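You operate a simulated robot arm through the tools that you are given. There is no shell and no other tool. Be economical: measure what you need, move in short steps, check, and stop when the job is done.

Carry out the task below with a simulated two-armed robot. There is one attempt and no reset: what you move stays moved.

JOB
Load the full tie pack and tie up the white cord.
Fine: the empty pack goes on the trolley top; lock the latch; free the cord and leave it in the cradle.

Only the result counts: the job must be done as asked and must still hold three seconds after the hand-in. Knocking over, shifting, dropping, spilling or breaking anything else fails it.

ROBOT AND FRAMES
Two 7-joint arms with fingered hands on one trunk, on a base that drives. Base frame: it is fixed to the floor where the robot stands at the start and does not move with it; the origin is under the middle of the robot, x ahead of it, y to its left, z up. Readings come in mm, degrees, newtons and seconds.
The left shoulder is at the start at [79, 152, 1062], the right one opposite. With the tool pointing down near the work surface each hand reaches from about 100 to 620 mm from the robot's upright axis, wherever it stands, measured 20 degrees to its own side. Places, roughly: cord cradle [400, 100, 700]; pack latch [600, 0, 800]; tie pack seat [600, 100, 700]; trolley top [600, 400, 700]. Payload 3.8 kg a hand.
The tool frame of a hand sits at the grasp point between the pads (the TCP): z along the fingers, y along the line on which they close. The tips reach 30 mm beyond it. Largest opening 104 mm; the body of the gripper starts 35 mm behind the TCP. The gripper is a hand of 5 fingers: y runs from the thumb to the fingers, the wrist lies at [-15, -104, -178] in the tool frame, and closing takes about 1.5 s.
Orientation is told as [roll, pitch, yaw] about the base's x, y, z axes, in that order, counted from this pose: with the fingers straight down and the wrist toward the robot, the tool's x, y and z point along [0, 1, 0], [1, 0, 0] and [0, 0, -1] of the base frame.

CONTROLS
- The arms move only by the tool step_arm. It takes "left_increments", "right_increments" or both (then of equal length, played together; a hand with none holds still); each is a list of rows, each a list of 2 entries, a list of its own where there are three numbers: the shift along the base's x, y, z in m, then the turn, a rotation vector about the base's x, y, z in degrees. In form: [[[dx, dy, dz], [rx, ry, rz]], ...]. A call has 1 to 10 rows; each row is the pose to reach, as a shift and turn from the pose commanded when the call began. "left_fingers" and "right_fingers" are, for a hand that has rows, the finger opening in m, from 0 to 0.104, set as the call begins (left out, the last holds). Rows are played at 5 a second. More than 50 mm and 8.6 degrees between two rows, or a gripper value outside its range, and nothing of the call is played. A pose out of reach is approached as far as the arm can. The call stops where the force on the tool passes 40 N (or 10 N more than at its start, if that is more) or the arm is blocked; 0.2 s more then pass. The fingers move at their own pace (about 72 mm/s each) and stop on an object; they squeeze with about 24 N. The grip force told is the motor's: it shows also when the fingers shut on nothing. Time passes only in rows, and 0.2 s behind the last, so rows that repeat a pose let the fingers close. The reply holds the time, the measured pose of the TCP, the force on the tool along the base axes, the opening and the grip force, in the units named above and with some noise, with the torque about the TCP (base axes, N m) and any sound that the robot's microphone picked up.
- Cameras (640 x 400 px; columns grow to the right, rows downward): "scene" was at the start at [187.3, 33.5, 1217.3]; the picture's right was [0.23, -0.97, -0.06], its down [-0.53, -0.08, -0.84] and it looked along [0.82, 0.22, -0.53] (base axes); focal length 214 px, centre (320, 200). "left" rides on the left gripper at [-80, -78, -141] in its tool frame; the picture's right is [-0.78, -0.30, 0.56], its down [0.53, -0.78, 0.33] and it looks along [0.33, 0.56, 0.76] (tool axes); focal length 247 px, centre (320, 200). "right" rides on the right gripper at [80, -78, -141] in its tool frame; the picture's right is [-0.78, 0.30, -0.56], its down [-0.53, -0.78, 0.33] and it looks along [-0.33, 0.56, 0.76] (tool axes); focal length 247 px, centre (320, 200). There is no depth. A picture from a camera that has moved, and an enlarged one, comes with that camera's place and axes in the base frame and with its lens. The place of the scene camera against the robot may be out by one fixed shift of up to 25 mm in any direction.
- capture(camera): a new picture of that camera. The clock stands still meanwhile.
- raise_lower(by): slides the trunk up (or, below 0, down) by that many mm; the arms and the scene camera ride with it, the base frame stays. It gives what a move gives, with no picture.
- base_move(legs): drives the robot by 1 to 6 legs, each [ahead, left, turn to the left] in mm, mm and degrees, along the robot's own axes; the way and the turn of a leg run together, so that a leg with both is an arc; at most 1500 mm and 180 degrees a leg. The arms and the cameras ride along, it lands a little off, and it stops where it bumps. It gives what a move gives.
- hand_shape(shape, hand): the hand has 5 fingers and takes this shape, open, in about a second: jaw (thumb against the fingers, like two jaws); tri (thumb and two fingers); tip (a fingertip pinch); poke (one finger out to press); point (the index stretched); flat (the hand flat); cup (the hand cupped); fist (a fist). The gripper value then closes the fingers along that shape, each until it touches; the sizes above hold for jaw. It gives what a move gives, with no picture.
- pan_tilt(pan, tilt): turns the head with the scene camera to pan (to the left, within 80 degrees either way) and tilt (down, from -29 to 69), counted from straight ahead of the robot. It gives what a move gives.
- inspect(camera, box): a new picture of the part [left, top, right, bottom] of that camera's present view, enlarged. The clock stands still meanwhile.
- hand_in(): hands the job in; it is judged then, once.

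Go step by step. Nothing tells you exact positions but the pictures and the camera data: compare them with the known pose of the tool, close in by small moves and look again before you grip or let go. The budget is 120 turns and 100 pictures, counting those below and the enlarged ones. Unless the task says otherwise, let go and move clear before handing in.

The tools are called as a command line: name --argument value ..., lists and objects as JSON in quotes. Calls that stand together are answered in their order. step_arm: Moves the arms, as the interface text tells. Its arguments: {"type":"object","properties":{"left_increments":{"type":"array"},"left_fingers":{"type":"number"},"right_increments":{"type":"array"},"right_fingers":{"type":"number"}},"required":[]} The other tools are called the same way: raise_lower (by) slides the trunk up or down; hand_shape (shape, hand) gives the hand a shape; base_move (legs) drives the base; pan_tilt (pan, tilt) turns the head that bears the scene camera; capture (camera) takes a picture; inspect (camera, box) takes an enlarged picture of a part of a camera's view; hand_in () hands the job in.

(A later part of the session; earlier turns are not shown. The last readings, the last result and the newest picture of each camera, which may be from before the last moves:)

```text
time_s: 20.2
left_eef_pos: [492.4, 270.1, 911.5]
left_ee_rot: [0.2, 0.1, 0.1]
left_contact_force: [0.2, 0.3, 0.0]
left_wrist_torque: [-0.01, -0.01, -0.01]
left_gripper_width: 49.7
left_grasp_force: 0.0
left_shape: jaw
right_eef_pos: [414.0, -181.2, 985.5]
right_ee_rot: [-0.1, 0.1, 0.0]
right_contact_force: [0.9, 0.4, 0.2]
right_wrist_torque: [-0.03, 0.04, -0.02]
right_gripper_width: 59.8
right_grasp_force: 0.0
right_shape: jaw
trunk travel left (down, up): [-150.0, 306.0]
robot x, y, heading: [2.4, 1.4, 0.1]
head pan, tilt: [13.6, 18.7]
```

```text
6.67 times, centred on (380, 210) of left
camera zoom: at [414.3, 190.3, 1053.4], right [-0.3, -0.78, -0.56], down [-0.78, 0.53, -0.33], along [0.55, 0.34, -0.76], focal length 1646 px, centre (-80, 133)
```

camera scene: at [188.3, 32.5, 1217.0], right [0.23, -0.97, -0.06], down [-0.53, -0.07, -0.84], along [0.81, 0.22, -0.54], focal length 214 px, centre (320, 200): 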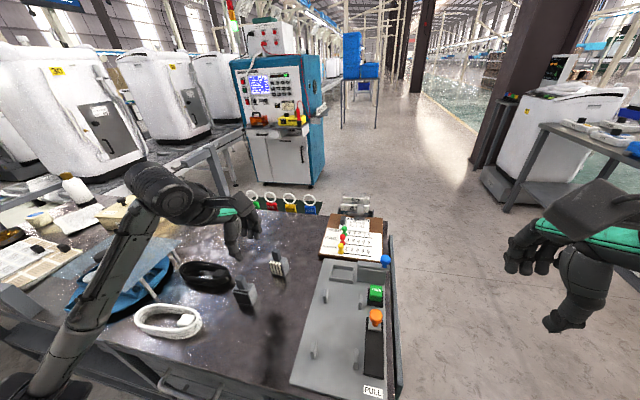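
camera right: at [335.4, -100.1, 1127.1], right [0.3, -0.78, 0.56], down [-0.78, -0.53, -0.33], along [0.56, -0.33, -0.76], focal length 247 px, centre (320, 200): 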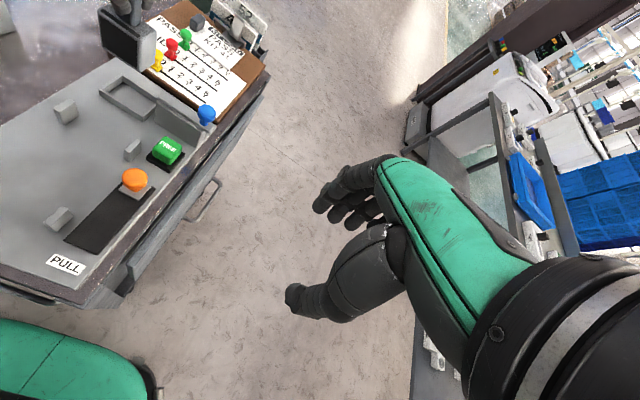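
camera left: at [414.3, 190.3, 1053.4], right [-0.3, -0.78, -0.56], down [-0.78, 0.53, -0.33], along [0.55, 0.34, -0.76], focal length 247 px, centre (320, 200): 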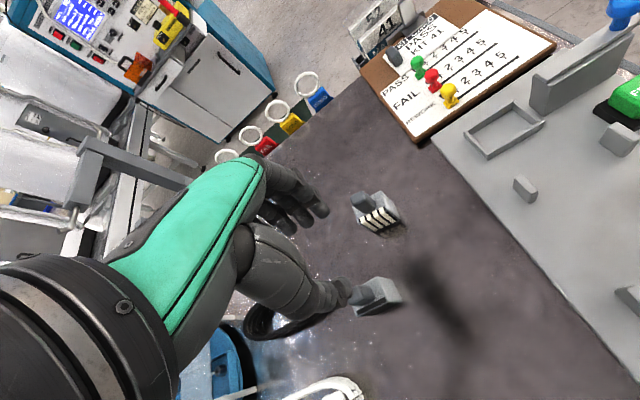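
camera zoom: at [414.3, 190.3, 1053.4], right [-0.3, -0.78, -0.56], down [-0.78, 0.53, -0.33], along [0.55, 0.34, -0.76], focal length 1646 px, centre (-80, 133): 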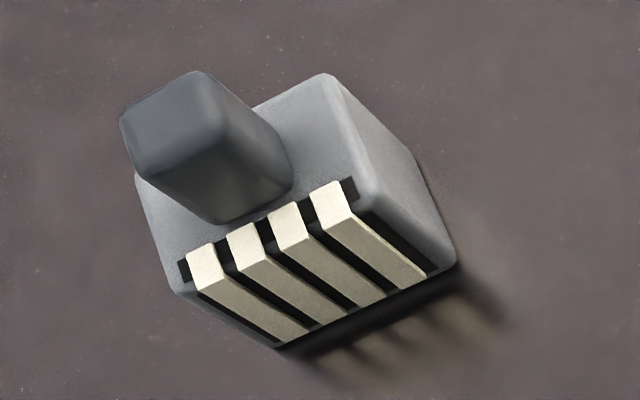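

The full pack is at about [563,255] and yawed about -8°. I'll move the left hand above it, turned to match.

step_arm --left_increments '[[[0.035, -0.008, 0], [0, 0, -4]], [[0.071, -0.015, -0.01], [0, 0, -8]], [[0.071, -0.015, -0.05], [0, 0, -8]]]'

inspect --camera "left" --box '[240, 150, 480, 310]'

inspect --camera "scene" --box '[210, 210, 330, 310]'

```text
time_s: 21.0
left_eef_pos: [561.2, 255.9, 863.9]
left_ee_rot: [0.0, 0.0, -8.0]
left_contact_force: [-1.0, -0.3, 0.2]
left_wrist_torque: [-0.01, 0.01, 0.02]
left_gripper_width: 50.0
left_grasp_force: 0.0
left_shape: jaw
right_eef_pos: [412.4, -178.6, 986.9]
right_ee_rot: [0.0, 0.0, 0.1]
right_contact_force: [0.2, 0.5, 1.2]
right_wrist_torque: [-0.03, -0.04, -0.03]
right_gripper_width: 59.6
right_grasp_force: 0.0
right_shape: jaw
trunk travel left (down, up): [-150.0, 306.0]
robot x, y, heading: [1.8, 0.1, 0.1]
head pan, tilt: [13.6, 18.7]
```

```text
2.50 times, centred on (360, 230) of left
camera zoom: at [472.7, 188.2, 1003.8], right [-0.4, -0.73, -0.56], down [-0.69, 0.64, -0.33], along [0.6, 0.25, -0.76], focal length 617 px, centre (220, 125)
```

zoom: 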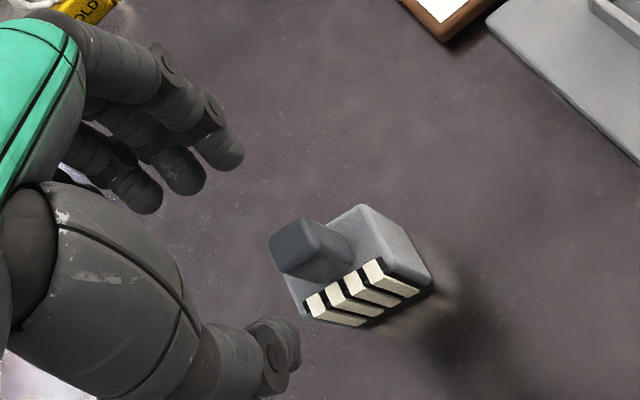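

```text
4.00 times, centred on (270, 260) of scene
camera zoom: at [186.8, 34.1, 1217.3], right [0.23, -0.97, -0.06], down [-0.53, -0.08, -0.84], along [0.82, 0.22, -0.53], focal length 858 px, centre (520, -40)
```

zoom: 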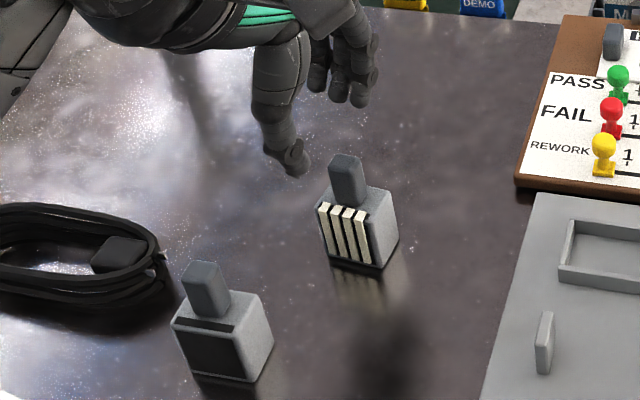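

The handle is slightly ahead of the hand and yaw is about -10°. I'll correct this and lower to z ≈ 816 around the handle.

step_arm --left_increments '[[[0.002, -0.001, -0.015], [0, 0, -2]], [[0.002, -0.001, -0.032], [0, 0, -2]], [[0.002, -0.001, -0.047], [0, 0, -2]]]'

inspect --camera "left" --box '[240, 150, 480, 310]'

```text
time_s: 21.8
left_eef_pos: [564.7, 254.2, 815.3]
left_ee_rot: [0.1, 0.0, -10.1]
left_contact_force: [-0.7, -0.3, -0.7]
left_wrist_torque: [-0.01, 0.01, 0.02]
left_gripper_width: 49.7
left_grasp_force: 0.1
left_shape: jaw
right_eef_pos: [412.9, -179.9, 985.7]
right_ee_rot: [0.0, 0.0, 0.0]
right_contact_force: [-0.2, -0.5, 0.3]
right_wrist_torque: [-0.01, 0.0, 0.0]
right_gripper_width: 59.9
right_grasp_force: 0.1
right_shape: jaw
trunk travel left (down, up): [-150.0, 306.0]
robot x, y, heading: [1.4, -2.0, 0.0]
head pan, tilt: [13.6, 18.7]
```

```text
2.50 times, centred on (360, 230) of left
camera zoom: at [473.8, 189.8, 956.3], right [-0.43, -0.71, -0.56], down [-0.67, 0.66, -0.33], along [0.6, 0.23, -0.76], focal length 617 px, centre (220, 125)
```

zoom: 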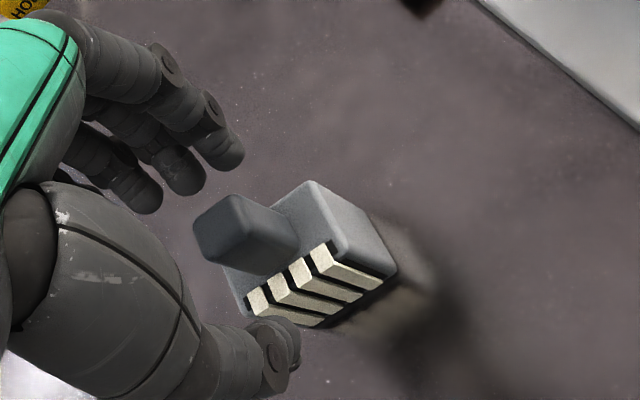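

This matches the reference view of the empty pack within 2 mm. I'll shift slightly and close.

step_arm --left_increments '[[[0, -0.002, 0], [0, 0, 0]], [[0, -0.002, 0], [0, 0, 0]], [[0, -0.002, 0], [0, 0, 0]], [[0, -0.002, 0], [0, 0, 0]], [[0, -0.002, 0], [0, 0, 0]], [[0, -0.002, 0], [0, 0, 0]], [[0, -0.002, 0], [0, 0, 0]]]' --left_fingers 0

step_arm --left_increments '[[[0, 0, 0.02], [0, 0, 0]], [[0, 0, 0.06], [0, 0, 0]], [[0, 0, 0.1], [0, 0, 0]]]'

inspect --camera "left" --box '[280, 200, 440, 310]'

```text
time_s: 23.4
left_eef_pos: [564.0, 251.5, 814.5]
left_ee_rot: [0.0, 0.0, -10.0]
left_contact_force: [-0.3, 0.0, -0.4]
left_wrist_torque: [0.0, -0.01, 0.02]
left_gripper_width: 11.6
left_grasp_force: 23.8
left_shape: jaw
right_eef_pos: [414.6, -179.6, 986.5]
right_ee_rot: [0.0, 0.0, 0.0]
right_contact_force: [1.1, -0.3, -0.2]
right_wrist_torque: [-0.03, -0.01, -0.01]
right_gripper_width: 59.6
right_grasp_force: 0.0
right_shape: jaw
trunk travel left (down, up): [-150.0, 306.0]
robot x, y, heading: [2.2, 3.7, 0.1]
head pan, tilt: [13.6, 18.7]
```

```text
time_s: 24.2
left_eef_pos: [563.7, 251.6, 916.4]
left_ee_rot: [0.0, 0.0, -10.0]
left_contact_force: [-0.2, -0.1, -0.8]
left_wrist_torque: [-0.03, -0.01, 0.04]
left_gripper_width: 11.8
left_grasp_force: 24.2
left_shape: jaw
right_eef_pos: [412.3, -180.5, 985.4]
right_ee_rot: [0.0, 0.0, 0.0]
right_contact_force: [0.2, 0.2, -0.5]
right_wrist_torque: [0.05, -0.01, 0.01]
right_gripper_width: 59.8
right_grasp_force: 0.1
right_shape: jaw
trunk travel left (down, up): [-150.0, 306.0]
robot x, y, heading: [-2.3, -2.2, -0.0]
head pan, tilt: [13.6, 18.7]
```

```text
3.64 times, centred on (360, 255) of left
camera zoom: at [474.0, 187.3, 1056.7], right [-0.43, -0.71, -0.56], down [-0.67, 0.66, -0.33], along [0.6, 0.23, -0.76], focal length 898 px, centre (174, 0)
```

zoom: 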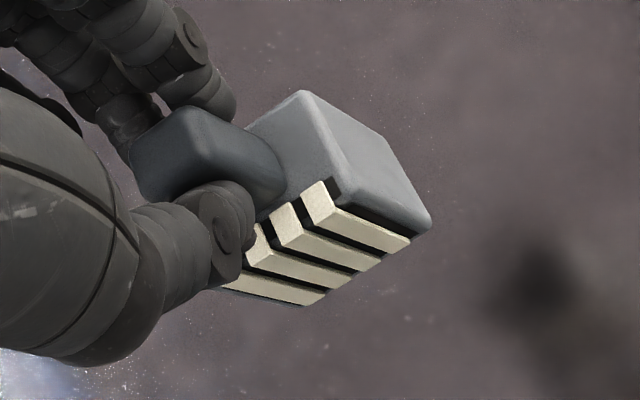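

The pack is held almost identically to the empty one. I'll carry it over the seat, unturn the yaw, and look.

step_arm --left_increments '[[[0, -0.044, 0.01], [0, 0, 3]], [[0.004, -0.088, 0.01], [0, 0, 6]], [[0.008, -0.131, 0], [0, 0, 10]], [[0.01, -0.175, -0.02], [0, 0, 10]], [[0.01, -0.175, -0.045], [0, 0, 10]], [[0.01, -0.175, -0.045], [0, 0, 10]]]'

inspect --camera "left" --box '[240, 150, 480, 310]'

inspect --camera "right" --box '[50, 0, 250, 140]'

```text
time_s: 25.6
left_eef_pos: [572.2, 77.6, 869.3]
left_ee_rot: [0.1, 0.0, 0.0]
left_contact_force: [0.1, -1.1, -0.6]
left_wrist_torque: [0.02, -0.02, 0.02]
left_gripper_width: 11.7
left_grasp_force: 24.0
left_shape: jaw
right_eef_pos: [412.4, -180.0, 985.7]
right_ee_rot: [0.0, 0.0, 0.0]
right_contact_force: [-0.1, 0.0, 0.9]
right_wrist_torque: [-0.04, 0.01, 0.04]
right_gripper_width: 59.7
right_grasp_force: 0.0
right_shape: jaw
trunk travel left (down, up): [-150.0, 306.0]
robot x, y, heading: [0.9, -1.7, -0.1]
head pan, tilt: [13.6, 18.7]
```

```text
2.50 times, centred on (360, 230) of left
camera zoom: at [495.1, -2.1, 1010.6], right [-0.3, -0.78, -0.56], down [-0.78, 0.53, -0.33], along [0.56, 0.33, -0.76], focal length 617 px, centre (220, 125)
```

zoom: 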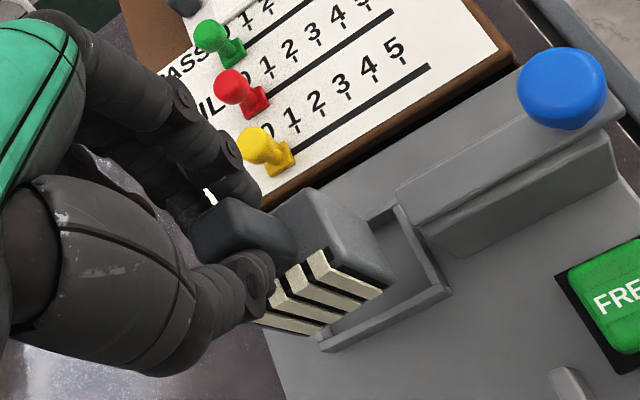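

```text
2.86 times, centred on (150, 70) of right
camera zoom: at [335.6, -100.0, 1127.0], right [0.3, -0.78, 0.56], down [-0.78, -0.53, -0.33], along [0.56, -0.33, -0.76], focal length 706 px, centre (806, 571)
```

zoom: 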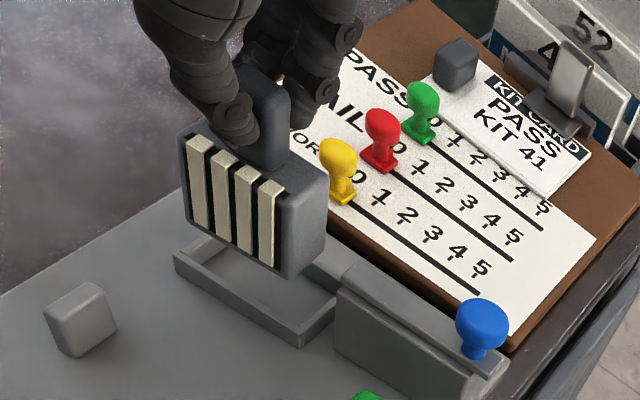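

Aligned over the tray. I'll lower to about 5 mm above the seat and look again.

step_arm --left_increments '[[[0.001, 0, -0.015], [0, 0, 0]], [[0.001, 0, -0.028], [0, 0, 0]], [[0.001, 0, -0.033], [0, 0, 0]], [[0.001, 0, -0.033], [0, 0, 0]]]'

inspect --camera "left" --box '[280, 200, 440, 310]'

inspect --camera "right" --box '[50, 0, 250, 140]'

```text
time_s: 26.6
left_eef_pos: [575.4, 76.4, 837.5]
left_ee_rot: [-0.1, -0.1, 0.1]
left_contact_force: [0.7, -1.0, 3.4]
left_wrist_torque: [0.02, 0.0, 0.02]
left_gripper_width: 11.7
left_grasp_force: 24.2
left_shape: jaw
right_eef_pos: [412.4, -179.6, 985.6]
right_ee_rot: [0.0, -0.1, 0.0]
right_contact_force: [1.2, 0.4, 0.1]
right_wrist_torque: [0.02, 0.01, 0.0]
right_gripper_width: 59.9
right_grasp_force: 0.0
right_shape: jaw
trunk travel left (down, up): [-150.0, 306.0]
robot x, y, heading: [3.2, -2.8, -0.2]
head pan, tilt: [13.6, 18.7]
```

```text
3.64 times, centred on (360, 255) of left
camera zoom: at [496.6, -2.0, 978.9], right [-0.29, -0.78, -0.56], down [-0.78, 0.53, -0.33], along [0.56, 0.33, -0.76], focal length 898 px, centre (174, 0)
```

zoom: 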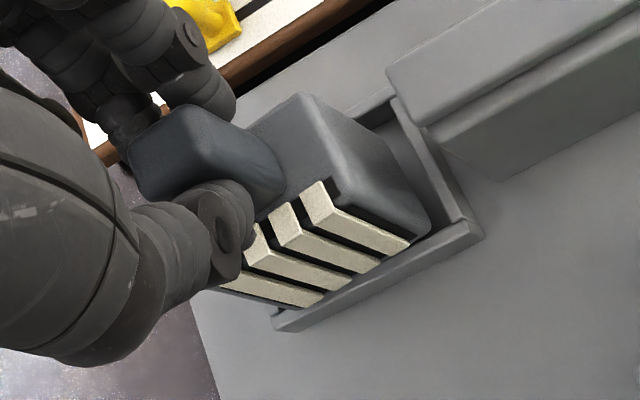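

```text
2.86 times, centred on (150, 70) of right
camera zoom: at [335.4, -99.7, 1127.2], right [0.3, -0.78, 0.56], down [-0.78, -0.53, -0.33], along [0.56, -0.33, -0.76], focal length 706 px, centre (806, 571)
```

zoom: 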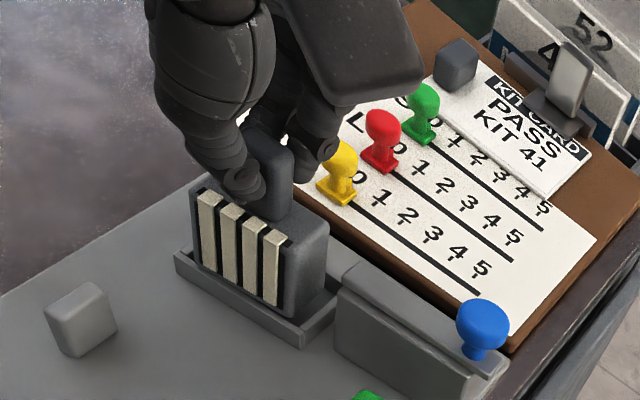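

A light touch of 3 N suggests the pack bottom is on the tray rim. I'll enlarge more to see the offset.

inspect --camera "right" --box '[100, 50, 180, 130]'

inspect --camera "left" --box '[330, 220, 410, 300]'

inspect --camera "scene" --box '[320, 240, 380, 300]'

```text
5.00 times, centred on (140, 90) of right
camera zoom: at [335.4, -99.7, 1127.2], right [0.3, -0.78, 0.56], down [-0.78, -0.53, -0.33], along [0.56, -0.33, -0.76], focal length 1235 px, centre (1220, 750)
```

zoom: 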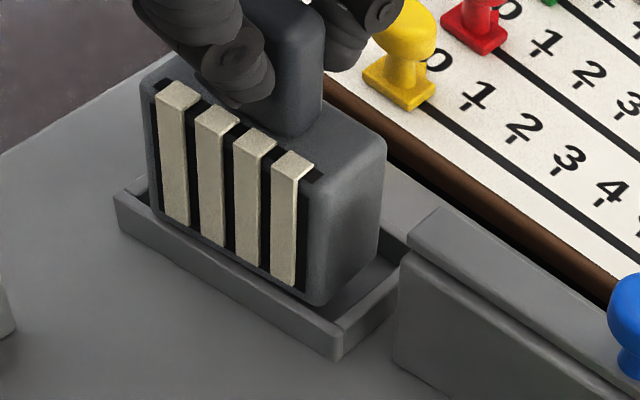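

```text
5.00 times, centred on (370, 260) of left
camera zoom: at [496.6, -2.0, 978.9], right [-0.29, -0.78, -0.56], down [-0.78, 0.53, -0.33], along [0.56, 0.33, -0.76], focal length 1235 px, centre (70, -100)
```

zoom: 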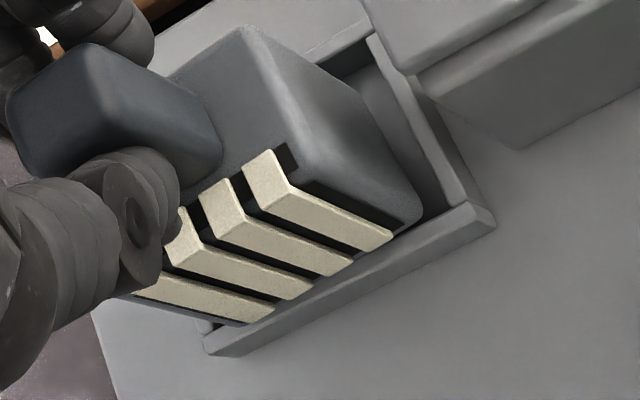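

```text
6.67 times, centred on (350, 270) of scene
camera zoom: at [187.1, 33.3, 1217.4], right [0.23, -0.97, -0.06], down [-0.53, -0.08, -0.84], along [0.82, 0.22, -0.53], focal length 1430 px, centre (120, -267)
```

zoom: 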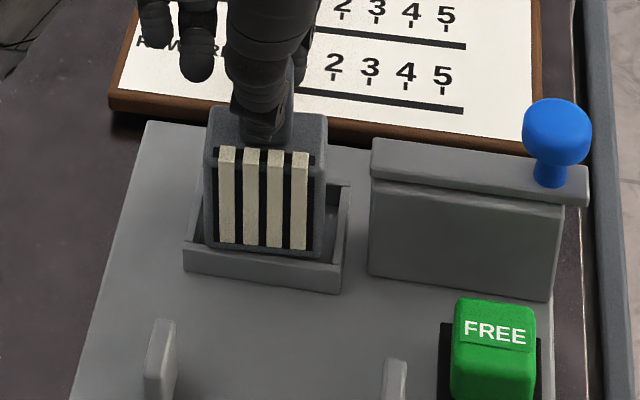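

The pack sits about 2.5 mm too far left and 2 mm too near. I'll lift 3 mm, shift, and lower again gently.

step_arm --left_increments '[[[0, 0, 0.003], [0, 0, 0]], [[0.002, -0.0025, 0.003], [0, 0, 0]], [[0.002, -0.0025, 0], [0, 0, 0]], [[0.002, -0.0025, -0.004], [0, 0, 0]]]'

inspect --camera "left" --box '[330, 220, 410, 300]'

inspect --camera "scene" --box '[320, 240, 380, 300]'

```text
time_s: 27.6
left_eef_pos: [577.7, 74.2, 836.1]
left_ee_rot: [-0.2, -0.4, 0.1]
left_contact_force: [3.5, -0.2, 12.1]
left_wrist_torque: [0.01, -0.17, -0.01]
left_gripper_width: 12.6
left_grasp_force: 24.3
left_shape: jaw
right_eef_pos: [412.0, -180.2, 987.3]
right_ee_rot: [0.0, -0.1, 0.1]
right_contact_force: [-0.3, 0.7, -0.1]
right_wrist_torque: [0.0, -0.02, 0.01]
right_gripper_width: 59.3
right_grasp_force: 0.1
right_shape: jaw
trunk travel left (down, up): [-150.0, 306.0]
robot x, y, heading: [-0.3, 3.6, 0.2]
head pan, tilt: [13.6, 18.7]
```

```text
5.00 times, centred on (370, 260) of left
camera zoom: at [498.0, -5.1, 977.2], right [-0.29, -0.78, -0.56], down [-0.78, 0.53, -0.34], along [0.56, 0.33, -0.76], focal length 1235 px, centre (70, -100)
```

zoom: 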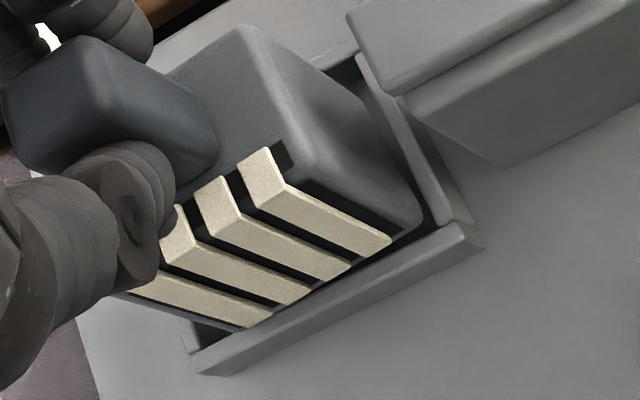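

```text
6.67 times, centred on (350, 270) of scene
camera zoom: at [186.1, 33.2, 1217.8], right [0.23, -0.97, -0.06], down [-0.53, -0.08, -0.84], along [0.82, 0.22, -0.53], focal length 1430 px, centre (120, -267)
```

zoom: 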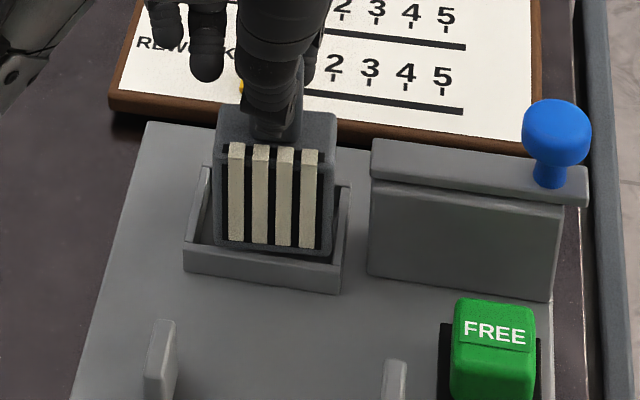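

It still rests on the rim at z 836. Comparing with the seat reference pose, I've gone about 4 mm too far forward. I'll lift a little and shift back in x, then test.

step_arm --left_increments '[[[0, 0, 0.005], [0, 0, 0]], [[-0.004, 0.0005, 0.005], [0, 0, 0]], [[-0.004, 0.0005, 0.002], [0, 0, 0]], [[-0.004, 0.0005, -0.001], [0, 0, 0]], [[-0.004, 0.0005, -0.003], [0, 0, 0]]]'

inspect --camera "left" --box '[330, 220, 410, 300]'

inspect --camera "right" --box '[100, 50, 180, 130]'

```text
time_s: 28.8
left_eef_pos: [572.5, 73.9, 834.9]
left_ee_rot: [-0.1, -0.5, 0.2]
left_contact_force: [6.7, -0.1, 25.8]
left_wrist_torque: [0.04, -0.33, -0.01]
left_gripper_width: 14.3
left_grasp_force: 24.0
left_shape: jaw
right_eef_pos: [411.6, -181.2, 987.2]
right_ee_rot: [0.1, 0.0, 0.0]
right_contact_force: [0.1, -0.7, 0.7]
right_wrist_torque: [-0.01, -0.03, -0.02]
right_gripper_width: 59.9
right_grasp_force: 0.2
right_shape: jaw
trunk travel left (down, up): [-150.0, 306.0]
robot x, y, heading: [-0.5, 1.2, -0.2]
head pan, tilt: [13.6, 18.7]
```

```text
5.00 times, centred on (370, 260) of left
camera zoom: at [493.3, -4.4, 975.6], right [-0.29, -0.78, -0.56], down [-0.77, 0.53, -0.34], along [0.56, 0.33, -0.76], focal length 1235 px, centre (70, -100)
```

zoom: 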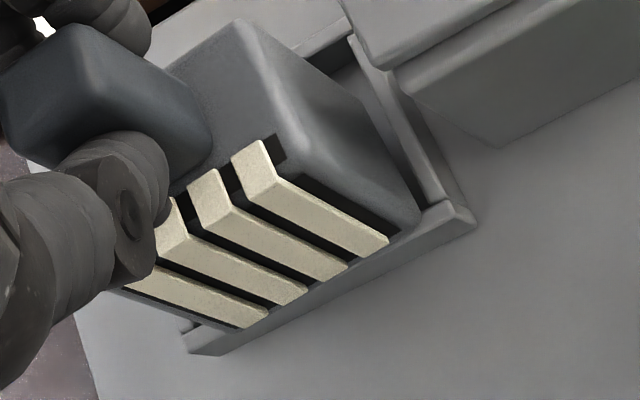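

```text
5.00 times, centred on (140, 90) of right
camera zoom: at [333.5, -100.0, 1128.1], right [0.29, -0.78, 0.56], down [-0.78, -0.53, -0.33], along [0.56, -0.33, -0.76], focal length 1235 px, centre (1220, 750)
```

zoom: 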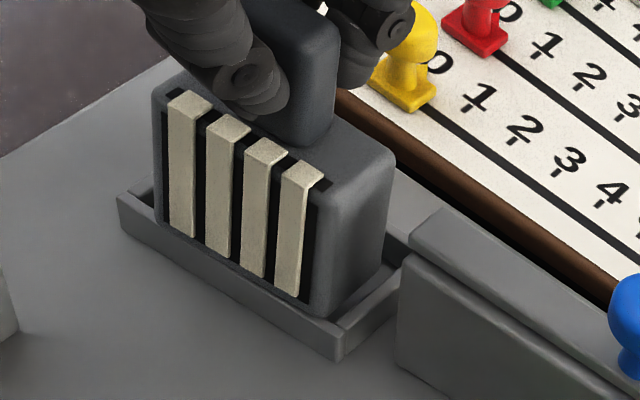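

The contact is along the front wall. I'll lift clear and check the pack's pose in the hand before retrying.

step_arm --left_increments '[[[0, 0, 0.01], [0, 0, 0]], [[0, 0, 0.025], [0, 0, 0]], [[0, 0, 0.03], [0, 0, 0]]]'

inspect --camera "left" --box '[300, 200, 440, 300]'

inspect --camera "right" --box '[80, 30, 180, 130]'

inspect --camera "scene" --box '[320, 230, 390, 300]'

```text
time_s: 29.6
left_eef_pos: [571.9, 75.1, 859.4]
left_ee_rot: [0.0, 0.2, 0.1]
left_contact_force: [-0.2, 0.0, -1.5]
left_wrist_torque: [0.03, -0.01, -0.03]
left_gripper_width: 13.1
left_grasp_force: 24.1
left_shape: jaw
right_eef_pos: [412.5, -180.3, 986.8]
right_ee_rot: [-0.1, 0.0, 0.0]
right_contact_force: [-0.3, 0.6, 0.4]
right_wrist_torque: [-0.02, -0.04, 0.01]
right_gripper_width: 59.8
right_grasp_force: 0.1
right_shape: jaw
trunk travel left (down, up): [-150.0, 306.0]
robot x, y, heading: [1.8, 0.1, -0.1]
head pan, tilt: [13.6, 18.7]
```

```text
4.00 times, centred on (370, 250) of left
camera zoom: at [494.4, -4.3, 1000.7], right [-0.3, -0.78, -0.56], down [-0.78, 0.53, -0.33], along [0.55, 0.34, -0.76], focal length 988 px, centre (120, 0)
```

zoom: 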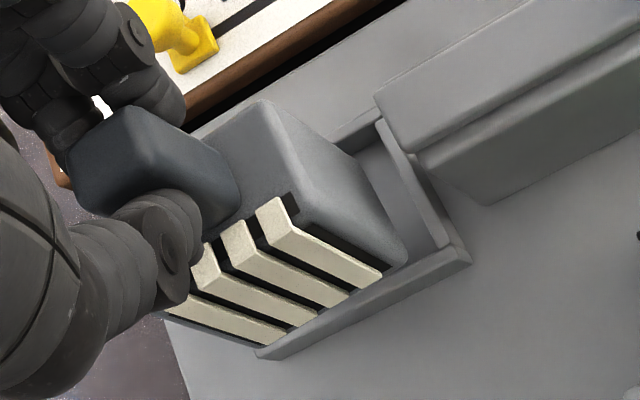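

```text
4.00 times, centred on (130, 80) of right
camera zoom: at [335.6, -99.7, 1126.8], right [0.3, -0.78, 0.56], down [-0.78, -0.53, -0.33], along [0.56, -0.33, -0.76], focal length 988 px, centre (1080, 680)
```

zoom: 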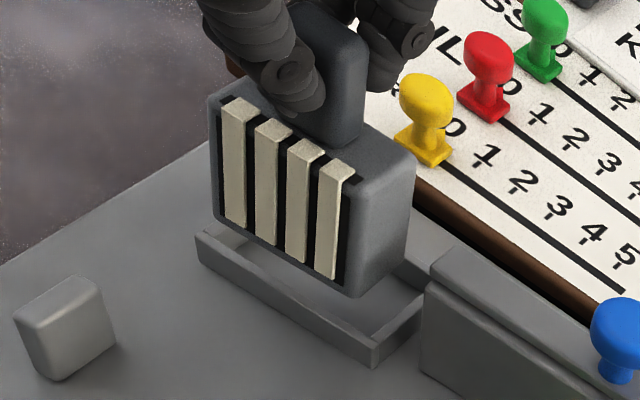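

```text
5.71 times, centred on (355, 265) of scene
camera zoom: at [187.3, 33.4, 1217.1], right [0.23, -0.97, -0.06], down [-0.53, -0.08, -0.84], along [0.82, 0.22, -0.53], focal length 1226 px, centre (120, -171)
```

zoom: 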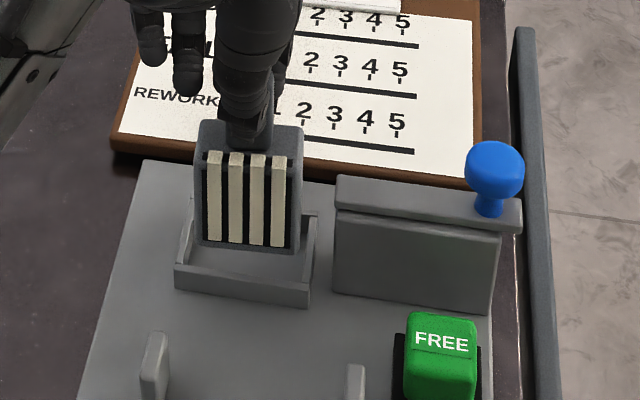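

The pack has pitched a few degrees in the grip from touching the rim. I'll set it back on the table at its old spot to square it and regrip.

step_arm --left_increments '[[[0, 0.02, 0.035], [0, 0, 0]], [[-0.005, 0.065, 0.04], [0, 0, 0]], [[-0.01, 0.11, 0.04], [0, 0, 0]], [[-0.015, 0.15, 0.03], [0, 0, 0]], [[-0.015, 0.17, 0], [0, 0, 0]], [[-0.015, 0.17, -0.03], [0, 0, 0]], [[-0.015, 0.17, -0.036], [0, 0, 0]]]'

step_arm --left_increments '[[[0, 0, -0.002], [0, 0, 0]], [[0, 0, -0.004], [0, 0, 0]], [[0, 0, -0.006], [0, 0, 0]]]'

inspect --camera "left" --box '[280, 200, 440, 310]'

```text
time_s: 31.2
left_eef_pos: [557.3, 244.8, 823.8]
left_ee_rot: [-0.1, 0.1, 0.1]
left_contact_force: [0.3, -0.5, -0.6]
left_wrist_torque: [0.02, -0.02, -0.03]
left_gripper_width: 12.6
left_grasp_force: 24.3
left_shape: jaw
right_eef_pos: [413.6, -180.3, 986.3]
right_ee_rot: [0.0, -0.1, 0.0]
right_contact_force: [-0.1, 0.2, -0.2]
right_wrist_torque: [0.01, 0.02, -0.01]
right_gripper_width: 59.7
right_grasp_force: 0.0
right_shape: jaw
trunk travel left (down, up): [-150.0, 306.0]
robot x, y, heading: [-4.1, 2.9, 0.0]
head pan, tilt: [13.6, 18.7]
```

```text
time_s: 32.0
left_eef_pos: [556.9, 245.0, 817.1]
left_ee_rot: [0.0, 0.0, 0.0]
left_contact_force: [0.3, 1.2, -0.7]
left_wrist_torque: [0.02, 0.01, -0.02]
left_gripper_width: 12.6
left_grasp_force: 23.9
left_shape: jaw
right_eef_pos: [413.0, -179.9, 986.0]
right_ee_rot: [0.0, 0.0, 0.0]
right_contact_force: [0.4, -0.3, 0.9]
right_wrist_torque: [-0.03, 0.02, -0.02]
right_gripper_width: 59.8
right_grasp_force: 0.0
right_shape: jaw
trunk travel left (down, up): [-150.0, 306.0]
robot x, y, heading: [-0.7, -1.2, -0.0]
head pan, tilt: [13.6, 18.7]
```

```text
3.64 times, centred on (360, 255) of left
camera zoom: at [479.9, 165.6, 959.3], right [-0.3, -0.78, -0.56], down [-0.78, 0.53, -0.33], along [0.56, 0.33, -0.76], focal length 898 px, centre (174, 0)
```

zoom: 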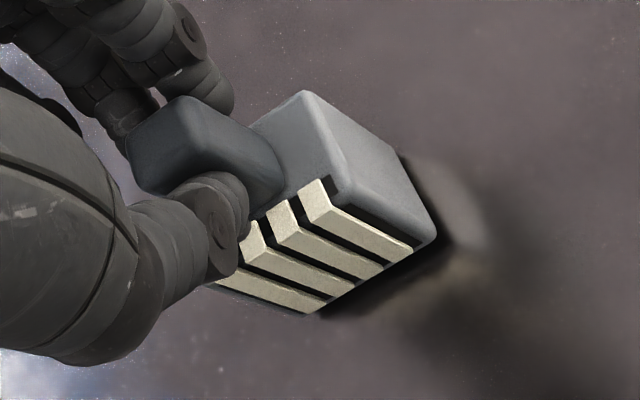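

Still a gap below; I'll continue down until contact.

step_arm --left_increments '[[[0, 0, -0.002], [0, 0, 0]], [[0, 0, -0.003], [0, 0, 0]], [[0, 0, -0.004], [0, 0, 0]], [[0, 0, -0.005], [0, 0, 0]]]'

inspect --camera "left" --box '[280, 200, 440, 310]'

```text
time_s: 33.0
left_eef_pos: [557.6, 244.9, 814.3]
left_ee_rot: [-0.1, -0.2, -0.1]
left_contact_force: [-0.8, 0.1, 7.9]
left_wrist_torque: [0.02, -0.05, 0.0]
left_gripper_width: 12.8
left_grasp_force: 24.1
left_shape: jaw
right_eef_pos: [411.2, -180.5, 987.4]
right_ee_rot: [0.0, -0.1, -0.1]
right_contact_force: [-1.2, 0.5, -0.1]
right_wrist_torque: [-0.03, 0.01, 0.01]
right_gripper_width: 59.7
right_grasp_force: 0.1
right_shape: jaw
trunk travel left (down, up): [-150.0, 306.0]
robot x, y, heading: [-1.5, 0.2, -0.1]
head pan, tilt: [13.6, 18.7]
```

```text
3.64 times, centred on (360, 255) of left
camera zoom: at [478.8, 165.6, 955.8], right [-0.29, -0.78, -0.56], down [-0.78, 0.53, -0.33], along [0.56, 0.33, -0.76], focal length 898 px, centre (174, 0)
```

zoom: 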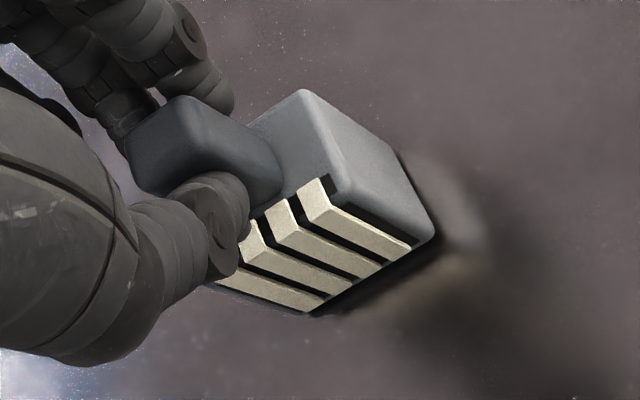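

In contact. I'll open, let it settle, and raise the hand for a clear look.

step_arm --left_increments '[[[0, 0, 0], [0, 0, 0]], [[0, 0, 0], [0, 0, 0]], [[0, 0, 0], [0, 0, 0]], [[0, 0, 0], [0, 0, 0]]]' --left_fingers 0.05

inspect --camera "left" --box '[280, 200, 440, 310]'

```text
time_s: 34.0
left_eef_pos: [557.2, 245.9, 812.4]
left_ee_rot: [-0.1, 0.0, 0.0]
left_contact_force: [0.0, -0.1, -0.1]
left_wrist_torque: [-0.01, 0.02, 0.0]
left_gripper_width: 49.8
left_grasp_force: 0.2
left_shape: jaw
right_eef_pos: [411.9, -180.3, 985.9]
right_ee_rot: [0.0, 0.0, -0.1]
right_contact_force: [-0.2, -0.3, -0.2]
right_wrist_torque: [-0.01, -0.01, 0.05]
right_gripper_width: 60.1
right_grasp_force: 0.0
right_shape: jaw
trunk travel left (down, up): [-150.0, 306.0]
robot x, y, heading: [-0.8, 1.2, 0.2]
head pan, tilt: [13.6, 18.7]
```

```text
3.64 times, centred on (360, 255) of left
camera zoom: at [479.8, 166.0, 954.3], right [-0.3, -0.78, -0.56], down [-0.78, 0.53, -0.33], along [0.55, 0.33, -0.76], focal length 898 px, centre (174, 0)
```

zoom: 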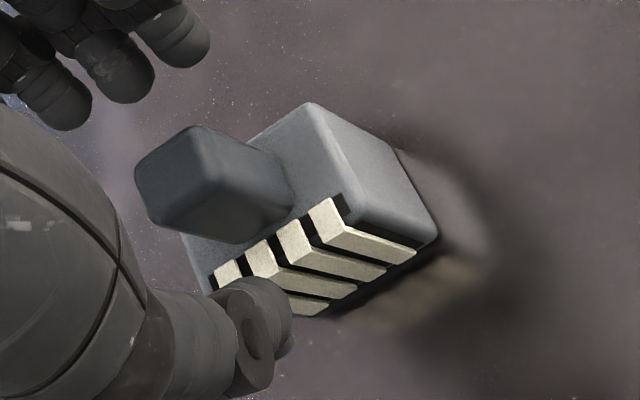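

The pack is flat on the table again. I'll recentre the hand about 3 mm back and 3 mm up, then regrip.

step_arm --left_increments '[[[-0.003, 0, 0.003], [0, 0, 0]], [[-0.003, 0, 0.003], [0, 0, 0]]]'

step_arm --left_increments '[[[0, 0, 0], [0, 0, 0]], [[0, 0, 0], [0, 0, 0]], [[0, 0, 0], [0, 0, 0]], [[0, 0, 0], [0, 0, 0]], [[0, 0, 0], [0, 0, 0]], [[0, 0, 0], [0, 0, 0]], [[0, 0, 0], [0, 0, 0]]]' --left_fingers 0

inspect --camera "left" --box '[280, 200, 440, 310]'

```text
time_s: 34.6
left_eef_pos: [554.8, 244.1, 815.8]
left_ee_rot: [0.0, 0.0, -0.1]
left_contact_force: [-0.6, -0.1, 1.0]
left_wrist_torque: [0.01, 0.01, -0.04]
left_gripper_width: 49.6
left_grasp_force: 0.0
left_shape: jaw
right_eef_pos: [412.9, -179.7, 986.0]
right_ee_rot: [0.1, 0.1, 0.0]
right_contact_force: [0.3, -0.7, -0.2]
right_wrist_torque: [0.0, 0.03, 0.0]
right_gripper_width: 59.8
right_grasp_force: 0.2
right_shape: jaw
trunk travel left (down, up): [-150.0, 306.0]
robot x, y, heading: [-1.4, 2.5, -0.3]
head pan, tilt: [13.6, 18.7]
```

```text
time_s: 36.2
left_eef_pos: [554.5, 244.4, 816.0]
left_ee_rot: [0.0, 0.0, -0.1]
left_contact_force: [0.5, 0.0, 0.2]
left_wrist_torque: [0.03, -0.02, 0.0]
left_gripper_width: 10.2
left_grasp_force: 24.0
left_shape: jaw
right_eef_pos: [412.4, -181.1, 986.7]
right_ee_rot: [0.0, 0.0, 0.0]
right_contact_force: [-0.6, 1.0, 0.0]
right_wrist_torque: [-0.01, 0.02, -0.02]
right_gripper_width: 59.8
right_grasp_force: 0.2
right_shape: jaw
trunk travel left (down, up): [-150.0, 306.0]
robot x, y, heading: [1.0, -2.3, 0.1]
head pan, tilt: [13.6, 18.7]
```

```text
3.64 times, centred on (360, 255) of left
camera zoom: at [476.9, 165.7, 957.2], right [-0.3, -0.78, -0.56], down [-0.78, 0.53, -0.33], along [0.56, 0.33, -0.76], focal length 898 px, centre (174, 0)
```

zoom: 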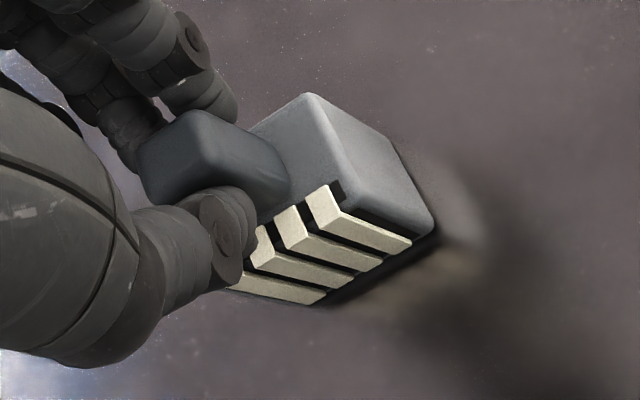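

Gripped squarely at 10.2 mm. I'll lift, carry it back over the seat, and compare again at hover.

step_arm --left_increments '[[[0, 0, 0.03], [0, 0, 0]], [[0, 0, 0.075], [0, 0, 0]], [[0.005, -0.04, 0.09], [0, 0, 0]], [[0.01, -0.085, 0.09], [0, 0, 0]], [[0.015, -0.13, 0.08], [0, 0, 0]], [[0.02, -0.168, 0.06], [0, 0, 0]], [[0.02, -0.168, 0.03], [0, 0, 0]], [[0.02, -0.168, 0.03], [0, 0, 0]]]'

inspect --camera "left" --box '[300, 200, 440, 300]'

inspect --camera "right" --box '[80, 30, 180, 130]'

inspect --camera "scene" --box '[320, 230, 390, 300]'

```text
time_s: 38.0
left_eef_pos: [573.6, 75.3, 845.6]
left_ee_rot: [0.0, -0.1, -0.1]
left_contact_force: [0.1, -0.6, -1.0]
left_wrist_torque: [0.04, 0.02, 0.0]
left_gripper_width: 10.2
left_grasp_force: 23.7
left_shape: jaw
right_eef_pos: [414.9, -181.1, 985.5]
right_ee_rot: [0.0, 0.0, -0.1]
right_contact_force: [-0.4, -0.3, -0.1]
right_wrist_torque: [0.01, -0.02, -0.04]
right_gripper_width: 59.5
right_grasp_force: 0.0
right_shape: jaw
trunk travel left (down, up): [-150.0, 306.0]
robot x, y, heading: [-0.1, -2.7, 0.1]
head pan, tilt: [13.6, 18.7]
```

```text
4.00 times, centred on (370, 250) of left
camera zoom: at [496.4, -3.2, 987.0], right [-0.3, -0.78, -0.56], down [-0.78, 0.53, -0.33], along [0.56, 0.33, -0.76], focal length 988 px, centre (120, 0)
```

zoom: 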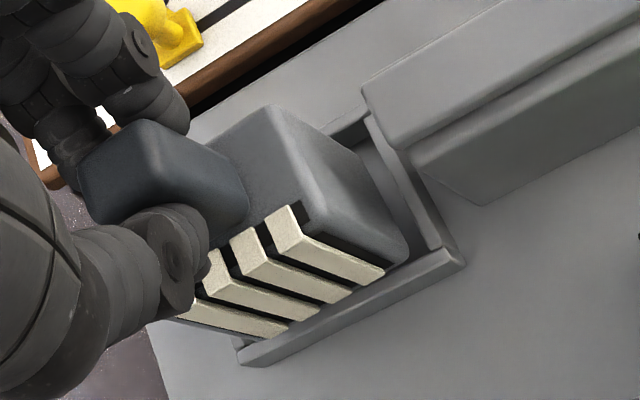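

```text
4.00 times, centred on (130, 80) of right
camera zoom: at [335.6, -100.0, 1127.0], right [0.3, -0.78, 0.56], down [-0.78, -0.53, -0.33], along [0.56, -0.33, -0.76], focal length 988 px, centre (1080, 680)
```

zoom: 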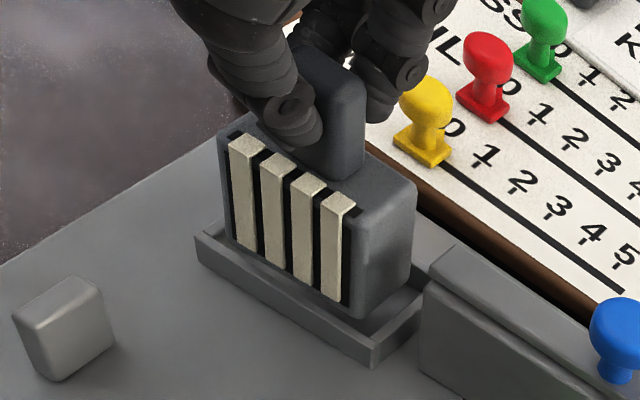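

```text
5.71 times, centred on (355, 265) of scene
camera zoom: at [187.4, 33.1, 1217.3], right [0.23, -0.97, -0.06], down [-0.53, -0.07, -0.84], along [0.82, 0.22, -0.53], focal length 1226 px, centre (120, -171)
```

zoom: 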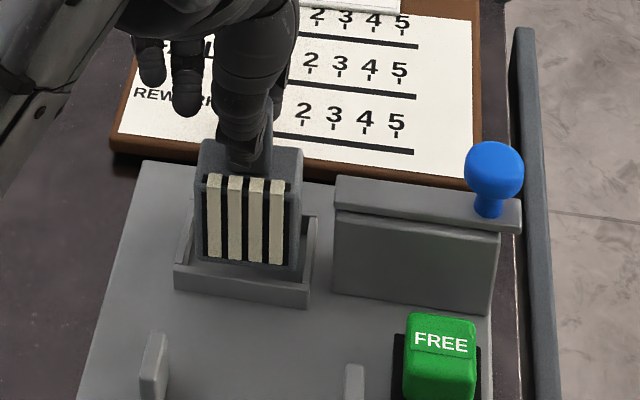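

Geometry suggests the pack still needs about 3 mm forward and about 1 mm left. I'll shift and lower gently.

step_arm --left_increments '[[[0.003, 0.001, 0], [0, 0, 0]], [[0.003, 0.001, -0.005], [0, 0, 0]], [[0.003, 0.001, -0.008], [0, 0, 0]], [[0.003, 0.001, -0.01], [0, 0, 0]]]'

inspect --camera "right" --box '[80, 30, 180, 130]'

```text
time_s: 39.0
left_eef_pos: [578.5, 76.8, 837.5]
left_ee_rot: [-0.1, -0.2, 0.2]
left_contact_force: [1.7, 0.2, 6.1]
left_wrist_torque: [0.01, -0.06, 0.0]
left_gripper_width: 10.8
left_grasp_force: 23.8
left_shape: jaw
right_eef_pos: [412.4, -180.4, 986.0]
right_ee_rot: [-0.1, 0.0, 0.0]
right_contact_force: [0.0, 0.2, -0.9]
right_wrist_torque: [0.0, -0.02, 0.01]
right_gripper_width: 59.7
right_grasp_force: 0.1
right_shape: jaw
trunk travel left (down, up): [-150.0, 306.0]
robot x, y, heading: [1.4, 1.8, -0.0]
head pan, tilt: [13.6, 18.7]
```

```text
4.00 times, centred on (130, 80) of right
camera zoom: at [335.0, -99.9, 1127.4], right [0.3, -0.78, 0.56], down [-0.78, -0.53, -0.33], along [0.56, -0.33, -0.76], focal length 988 px, centre (1080, 680)
```

zoom: 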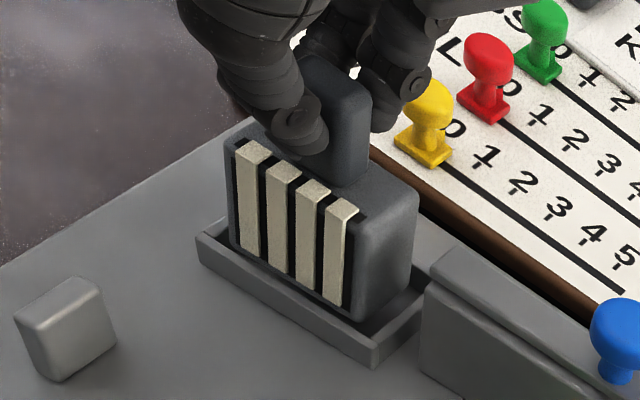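

It still touches at the front edge. I'll ease up and move forward 3 mm more, then try again.

step_arm --left_increments '[[[0, 0, 0.003], [0, 0, 0]], [[0.003, 0, 0.003], [0, 0, 0]], [[0.003, 0, 0], [0, 0, 0]], [[0.003, 0, -0.002], [0, 0, 0]]]'

inspect --camera "left" --box '[300, 200, 440, 300]'

```text
time_s: 40.0
left_eef_pos: [579.7, 79.2, 834.1]
left_ee_rot: [0.0, 0.1, 0.0]
left_contact_force: [-0.1, 0.3, -1.2]
left_wrist_torque: [0.02, 0.0, -0.02]
left_gripper_width: 10.9
left_grasp_force: 23.8
left_shape: jaw
right_eef_pos: [413.3, -180.6, 986.1]
right_ee_rot: [0.0, -0.1, 0.1]
right_contact_force: [0.8, -0.9, 0.3]
right_wrist_torque: [0.01, 0.0, 0.0]
right_gripper_width: 59.8
right_grasp_force: 0.0
right_shape: jaw
trunk travel left (down, up): [-150.0, 306.0]
robot x, y, heading: [-3.0, -1.0, 0.0]
head pan, tilt: [13.6, 18.7]
```

```text
4.00 times, centred on (370, 250) of left
camera zoom: at [502.7, -1.3, 975.5], right [-0.3, -0.78, -0.56], down [-0.78, 0.53, -0.33], along [0.55, 0.33, -0.76], focal length 988 px, centre (120, 0)
```

zoom: 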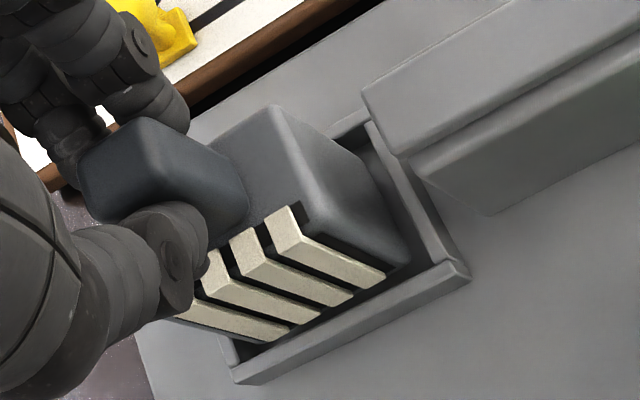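

No contact force at z 834, so it is entering the tray. I'll keep lowering.

step_arm --left_increments '[[[0, 0, -0.002], [0, 0, 0]], [[0, 0, -0.004], [0, 0, 0]], [[0, 0, -0.006], [0, 0, 0]]]'

inspect --camera "left" --box '[300, 200, 440, 300]'

```text
time_s: 40.8
left_eef_pos: [581.0, 77.7, 828.9]
left_ee_rot: [0.1, 0.1, 0.1]
left_contact_force: [-0.4, -0.2, -1.0]
left_wrist_torque: [0.02, -0.01, -0.01]
left_gripper_width: 10.7
left_grasp_force: 24.3
left_shape: jaw
right_eef_pos: [412.1, -181.1, 985.9]
right_ee_rot: [0.0, 0.0, 0.1]
right_contact_force: [0.8, -0.7, 0.4]
right_wrist_torque: [0.02, 0.0, -0.02]
right_gripper_width: 59.6
right_grasp_force: 0.0
right_shape: jaw
trunk travel left (down, up): [-150.0, 306.0]
robot x, y, heading: [2.2, -0.4, -0.0]
head pan, tilt: [13.6, 18.7]
```

```text
4.00 times, centred on (370, 250) of left
camera zoom: at [502.9, -1.4, 969.4], right [-0.3, -0.78, -0.56], down [-0.78, 0.53, -0.33], along [0.55, 0.33, -0.76], focal length 988 px, centre (120, 0)
```

zoom: 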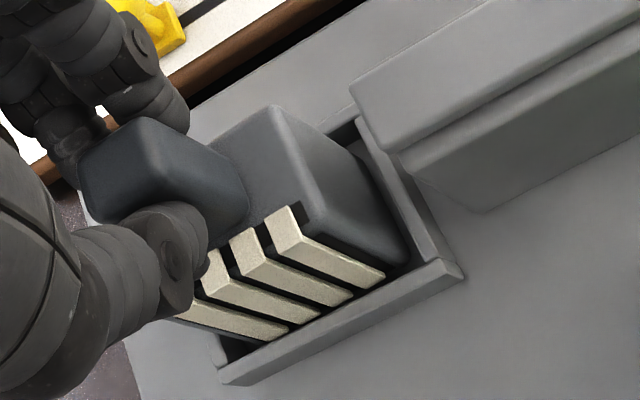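

It goes in freely. I'll go down the last few mm until it touches the seat floor.

step_arm --left_increments '[[[0, 0, -0.001], [0, 0, 0]], [[0, 0, -0.002], [0, 0, 0]], [[0, 0, -0.003], [0, 0, 0]], [[0, 0, -0.004], [0, 0, 0]]]'

inspect --camera "right" --box '[80, 30, 180, 130]'

```text
time_s: 41.8
left_eef_pos: [580.7, 78.5, 826.4]
left_ee_rot: [0.0, -0.1, 0.0]
left_contact_force: [-0.8, -1.0, 5.6]
left_wrist_torque: [-0.02, 0.0, 0.0]
left_gripper_width: 10.7
left_grasp_force: 24.4
left_shape: jaw
right_eef_pos: [412.6, -180.6, 986.4]
right_ee_rot: [0.0, -0.1, 0.0]
right_contact_force: [-0.1, -0.3, 2.0]
right_wrist_torque: [0.0, 0.02, 0.02]
right_gripper_width: 59.7
right_grasp_force: 0.1
right_shape: jaw
trunk travel left (down, up): [-150.0, 306.0]
robot x, y, heading: [1.9, -0.9, 0.1]
head pan, tilt: [13.6, 18.7]
```

```text
4.00 times, centred on (130, 80) of right
camera zoom: at [334.7, -99.9, 1127.4], right [0.3, -0.78, 0.56], down [-0.78, -0.53, -0.33], along [0.56, -0.33, -0.76], focal length 988 px, centre (1080, 680)
```

zoom: 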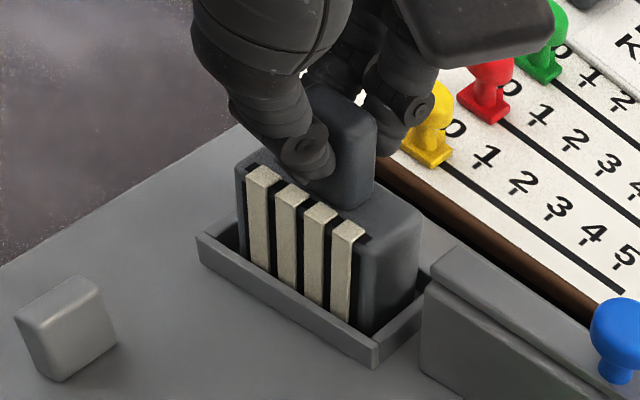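

Seated on the floor and centred in the tray. I'll release and rise straight up, then check.

step_arm --left_increments '[[[0, 0, 0.001], [0, 0, 0]], [[0, 0, 0.001], [0, 0, 0]], [[0, 0, 0.001], [0, 0, 0]], [[0, 0, 0.001], [0, 0, 0]], [[0, 0, 0.02], [0, 0, 0]], [[0, 0, 0.05], [0, 0, 0]], [[0, 0, 0.09], [0, 0, 0]], [[-0.03, 0.04, 0.09], [0, 0, 0]], [[-0.06, 0.08, 0.09], [0, 0, 0]], [[-0.09, 0.12, 0.09], [0, 0, 0]]]' --left_fingers 0.05

inspect --camera "left" --box '[400, 30, 640, 230]'

inspect --camera "right" --box '[80, 30, 180, 130]'

```text
time_s: 44.0
left_eef_pos: [489.6, 199.5, 913.4]
left_ee_rot: [-0.1, -0.1, 0.0]
left_contact_force: [-0.3, 0.1, 1.0]
left_wrist_torque: [0.01, 0.0, -0.01]
left_gripper_width: 49.9
left_grasp_force: 0.1
left_shape: jaw
right_eef_pos: [411.6, -177.6, 985.8]
right_ee_rot: [0.0, 0.0, 0.0]
right_contact_force: [0.1, -0.1, -0.3]
right_wrist_torque: [-0.01, 0.03, 0.0]
right_gripper_width: 59.7
right_grasp_force: 0.0
right_shape: jaw
trunk travel left (down, up): [-150.0, 306.0]
robot x, y, heading: [2.6, 1.2, 0.2]
head pan, tilt: [13.6, 18.7]
```

```text
2.00 times, centred on (520, 130) of left
camera zoom: at [411.7, 120.8, 1055.0], right [-0.3, -0.78, -0.56], down [-0.78, 0.53, -0.33], along [0.56, 0.33, -0.76], focal length 494 px, centre (-80, 340)
```

zoom: 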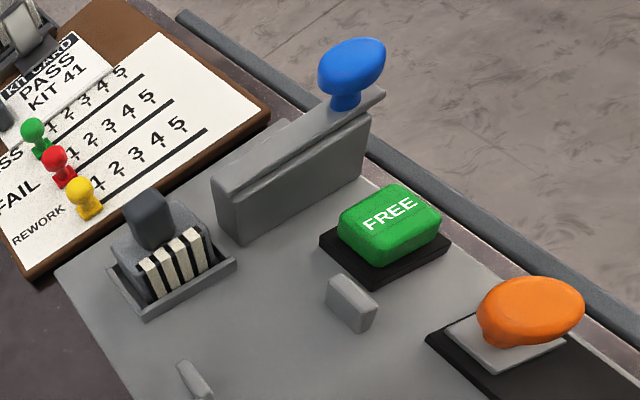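

```text
4.00 times, centred on (130, 80) of right
camera zoom: at [334.6, -98.2, 1127.5], right [0.3, -0.78, 0.56], down [-0.78, -0.54, -0.33], along [0.56, -0.34, -0.76], focal length 988 px, centre (1080, 680)
```

zoom: 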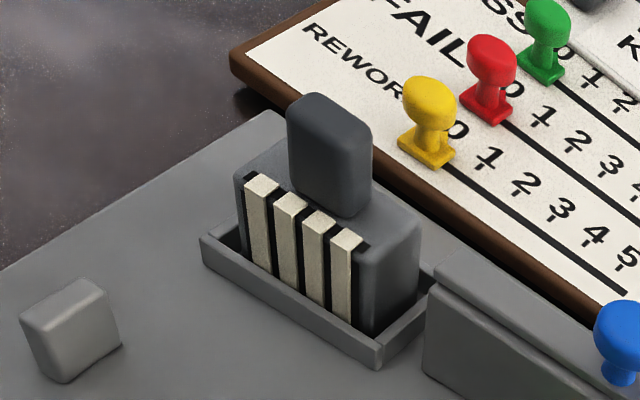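

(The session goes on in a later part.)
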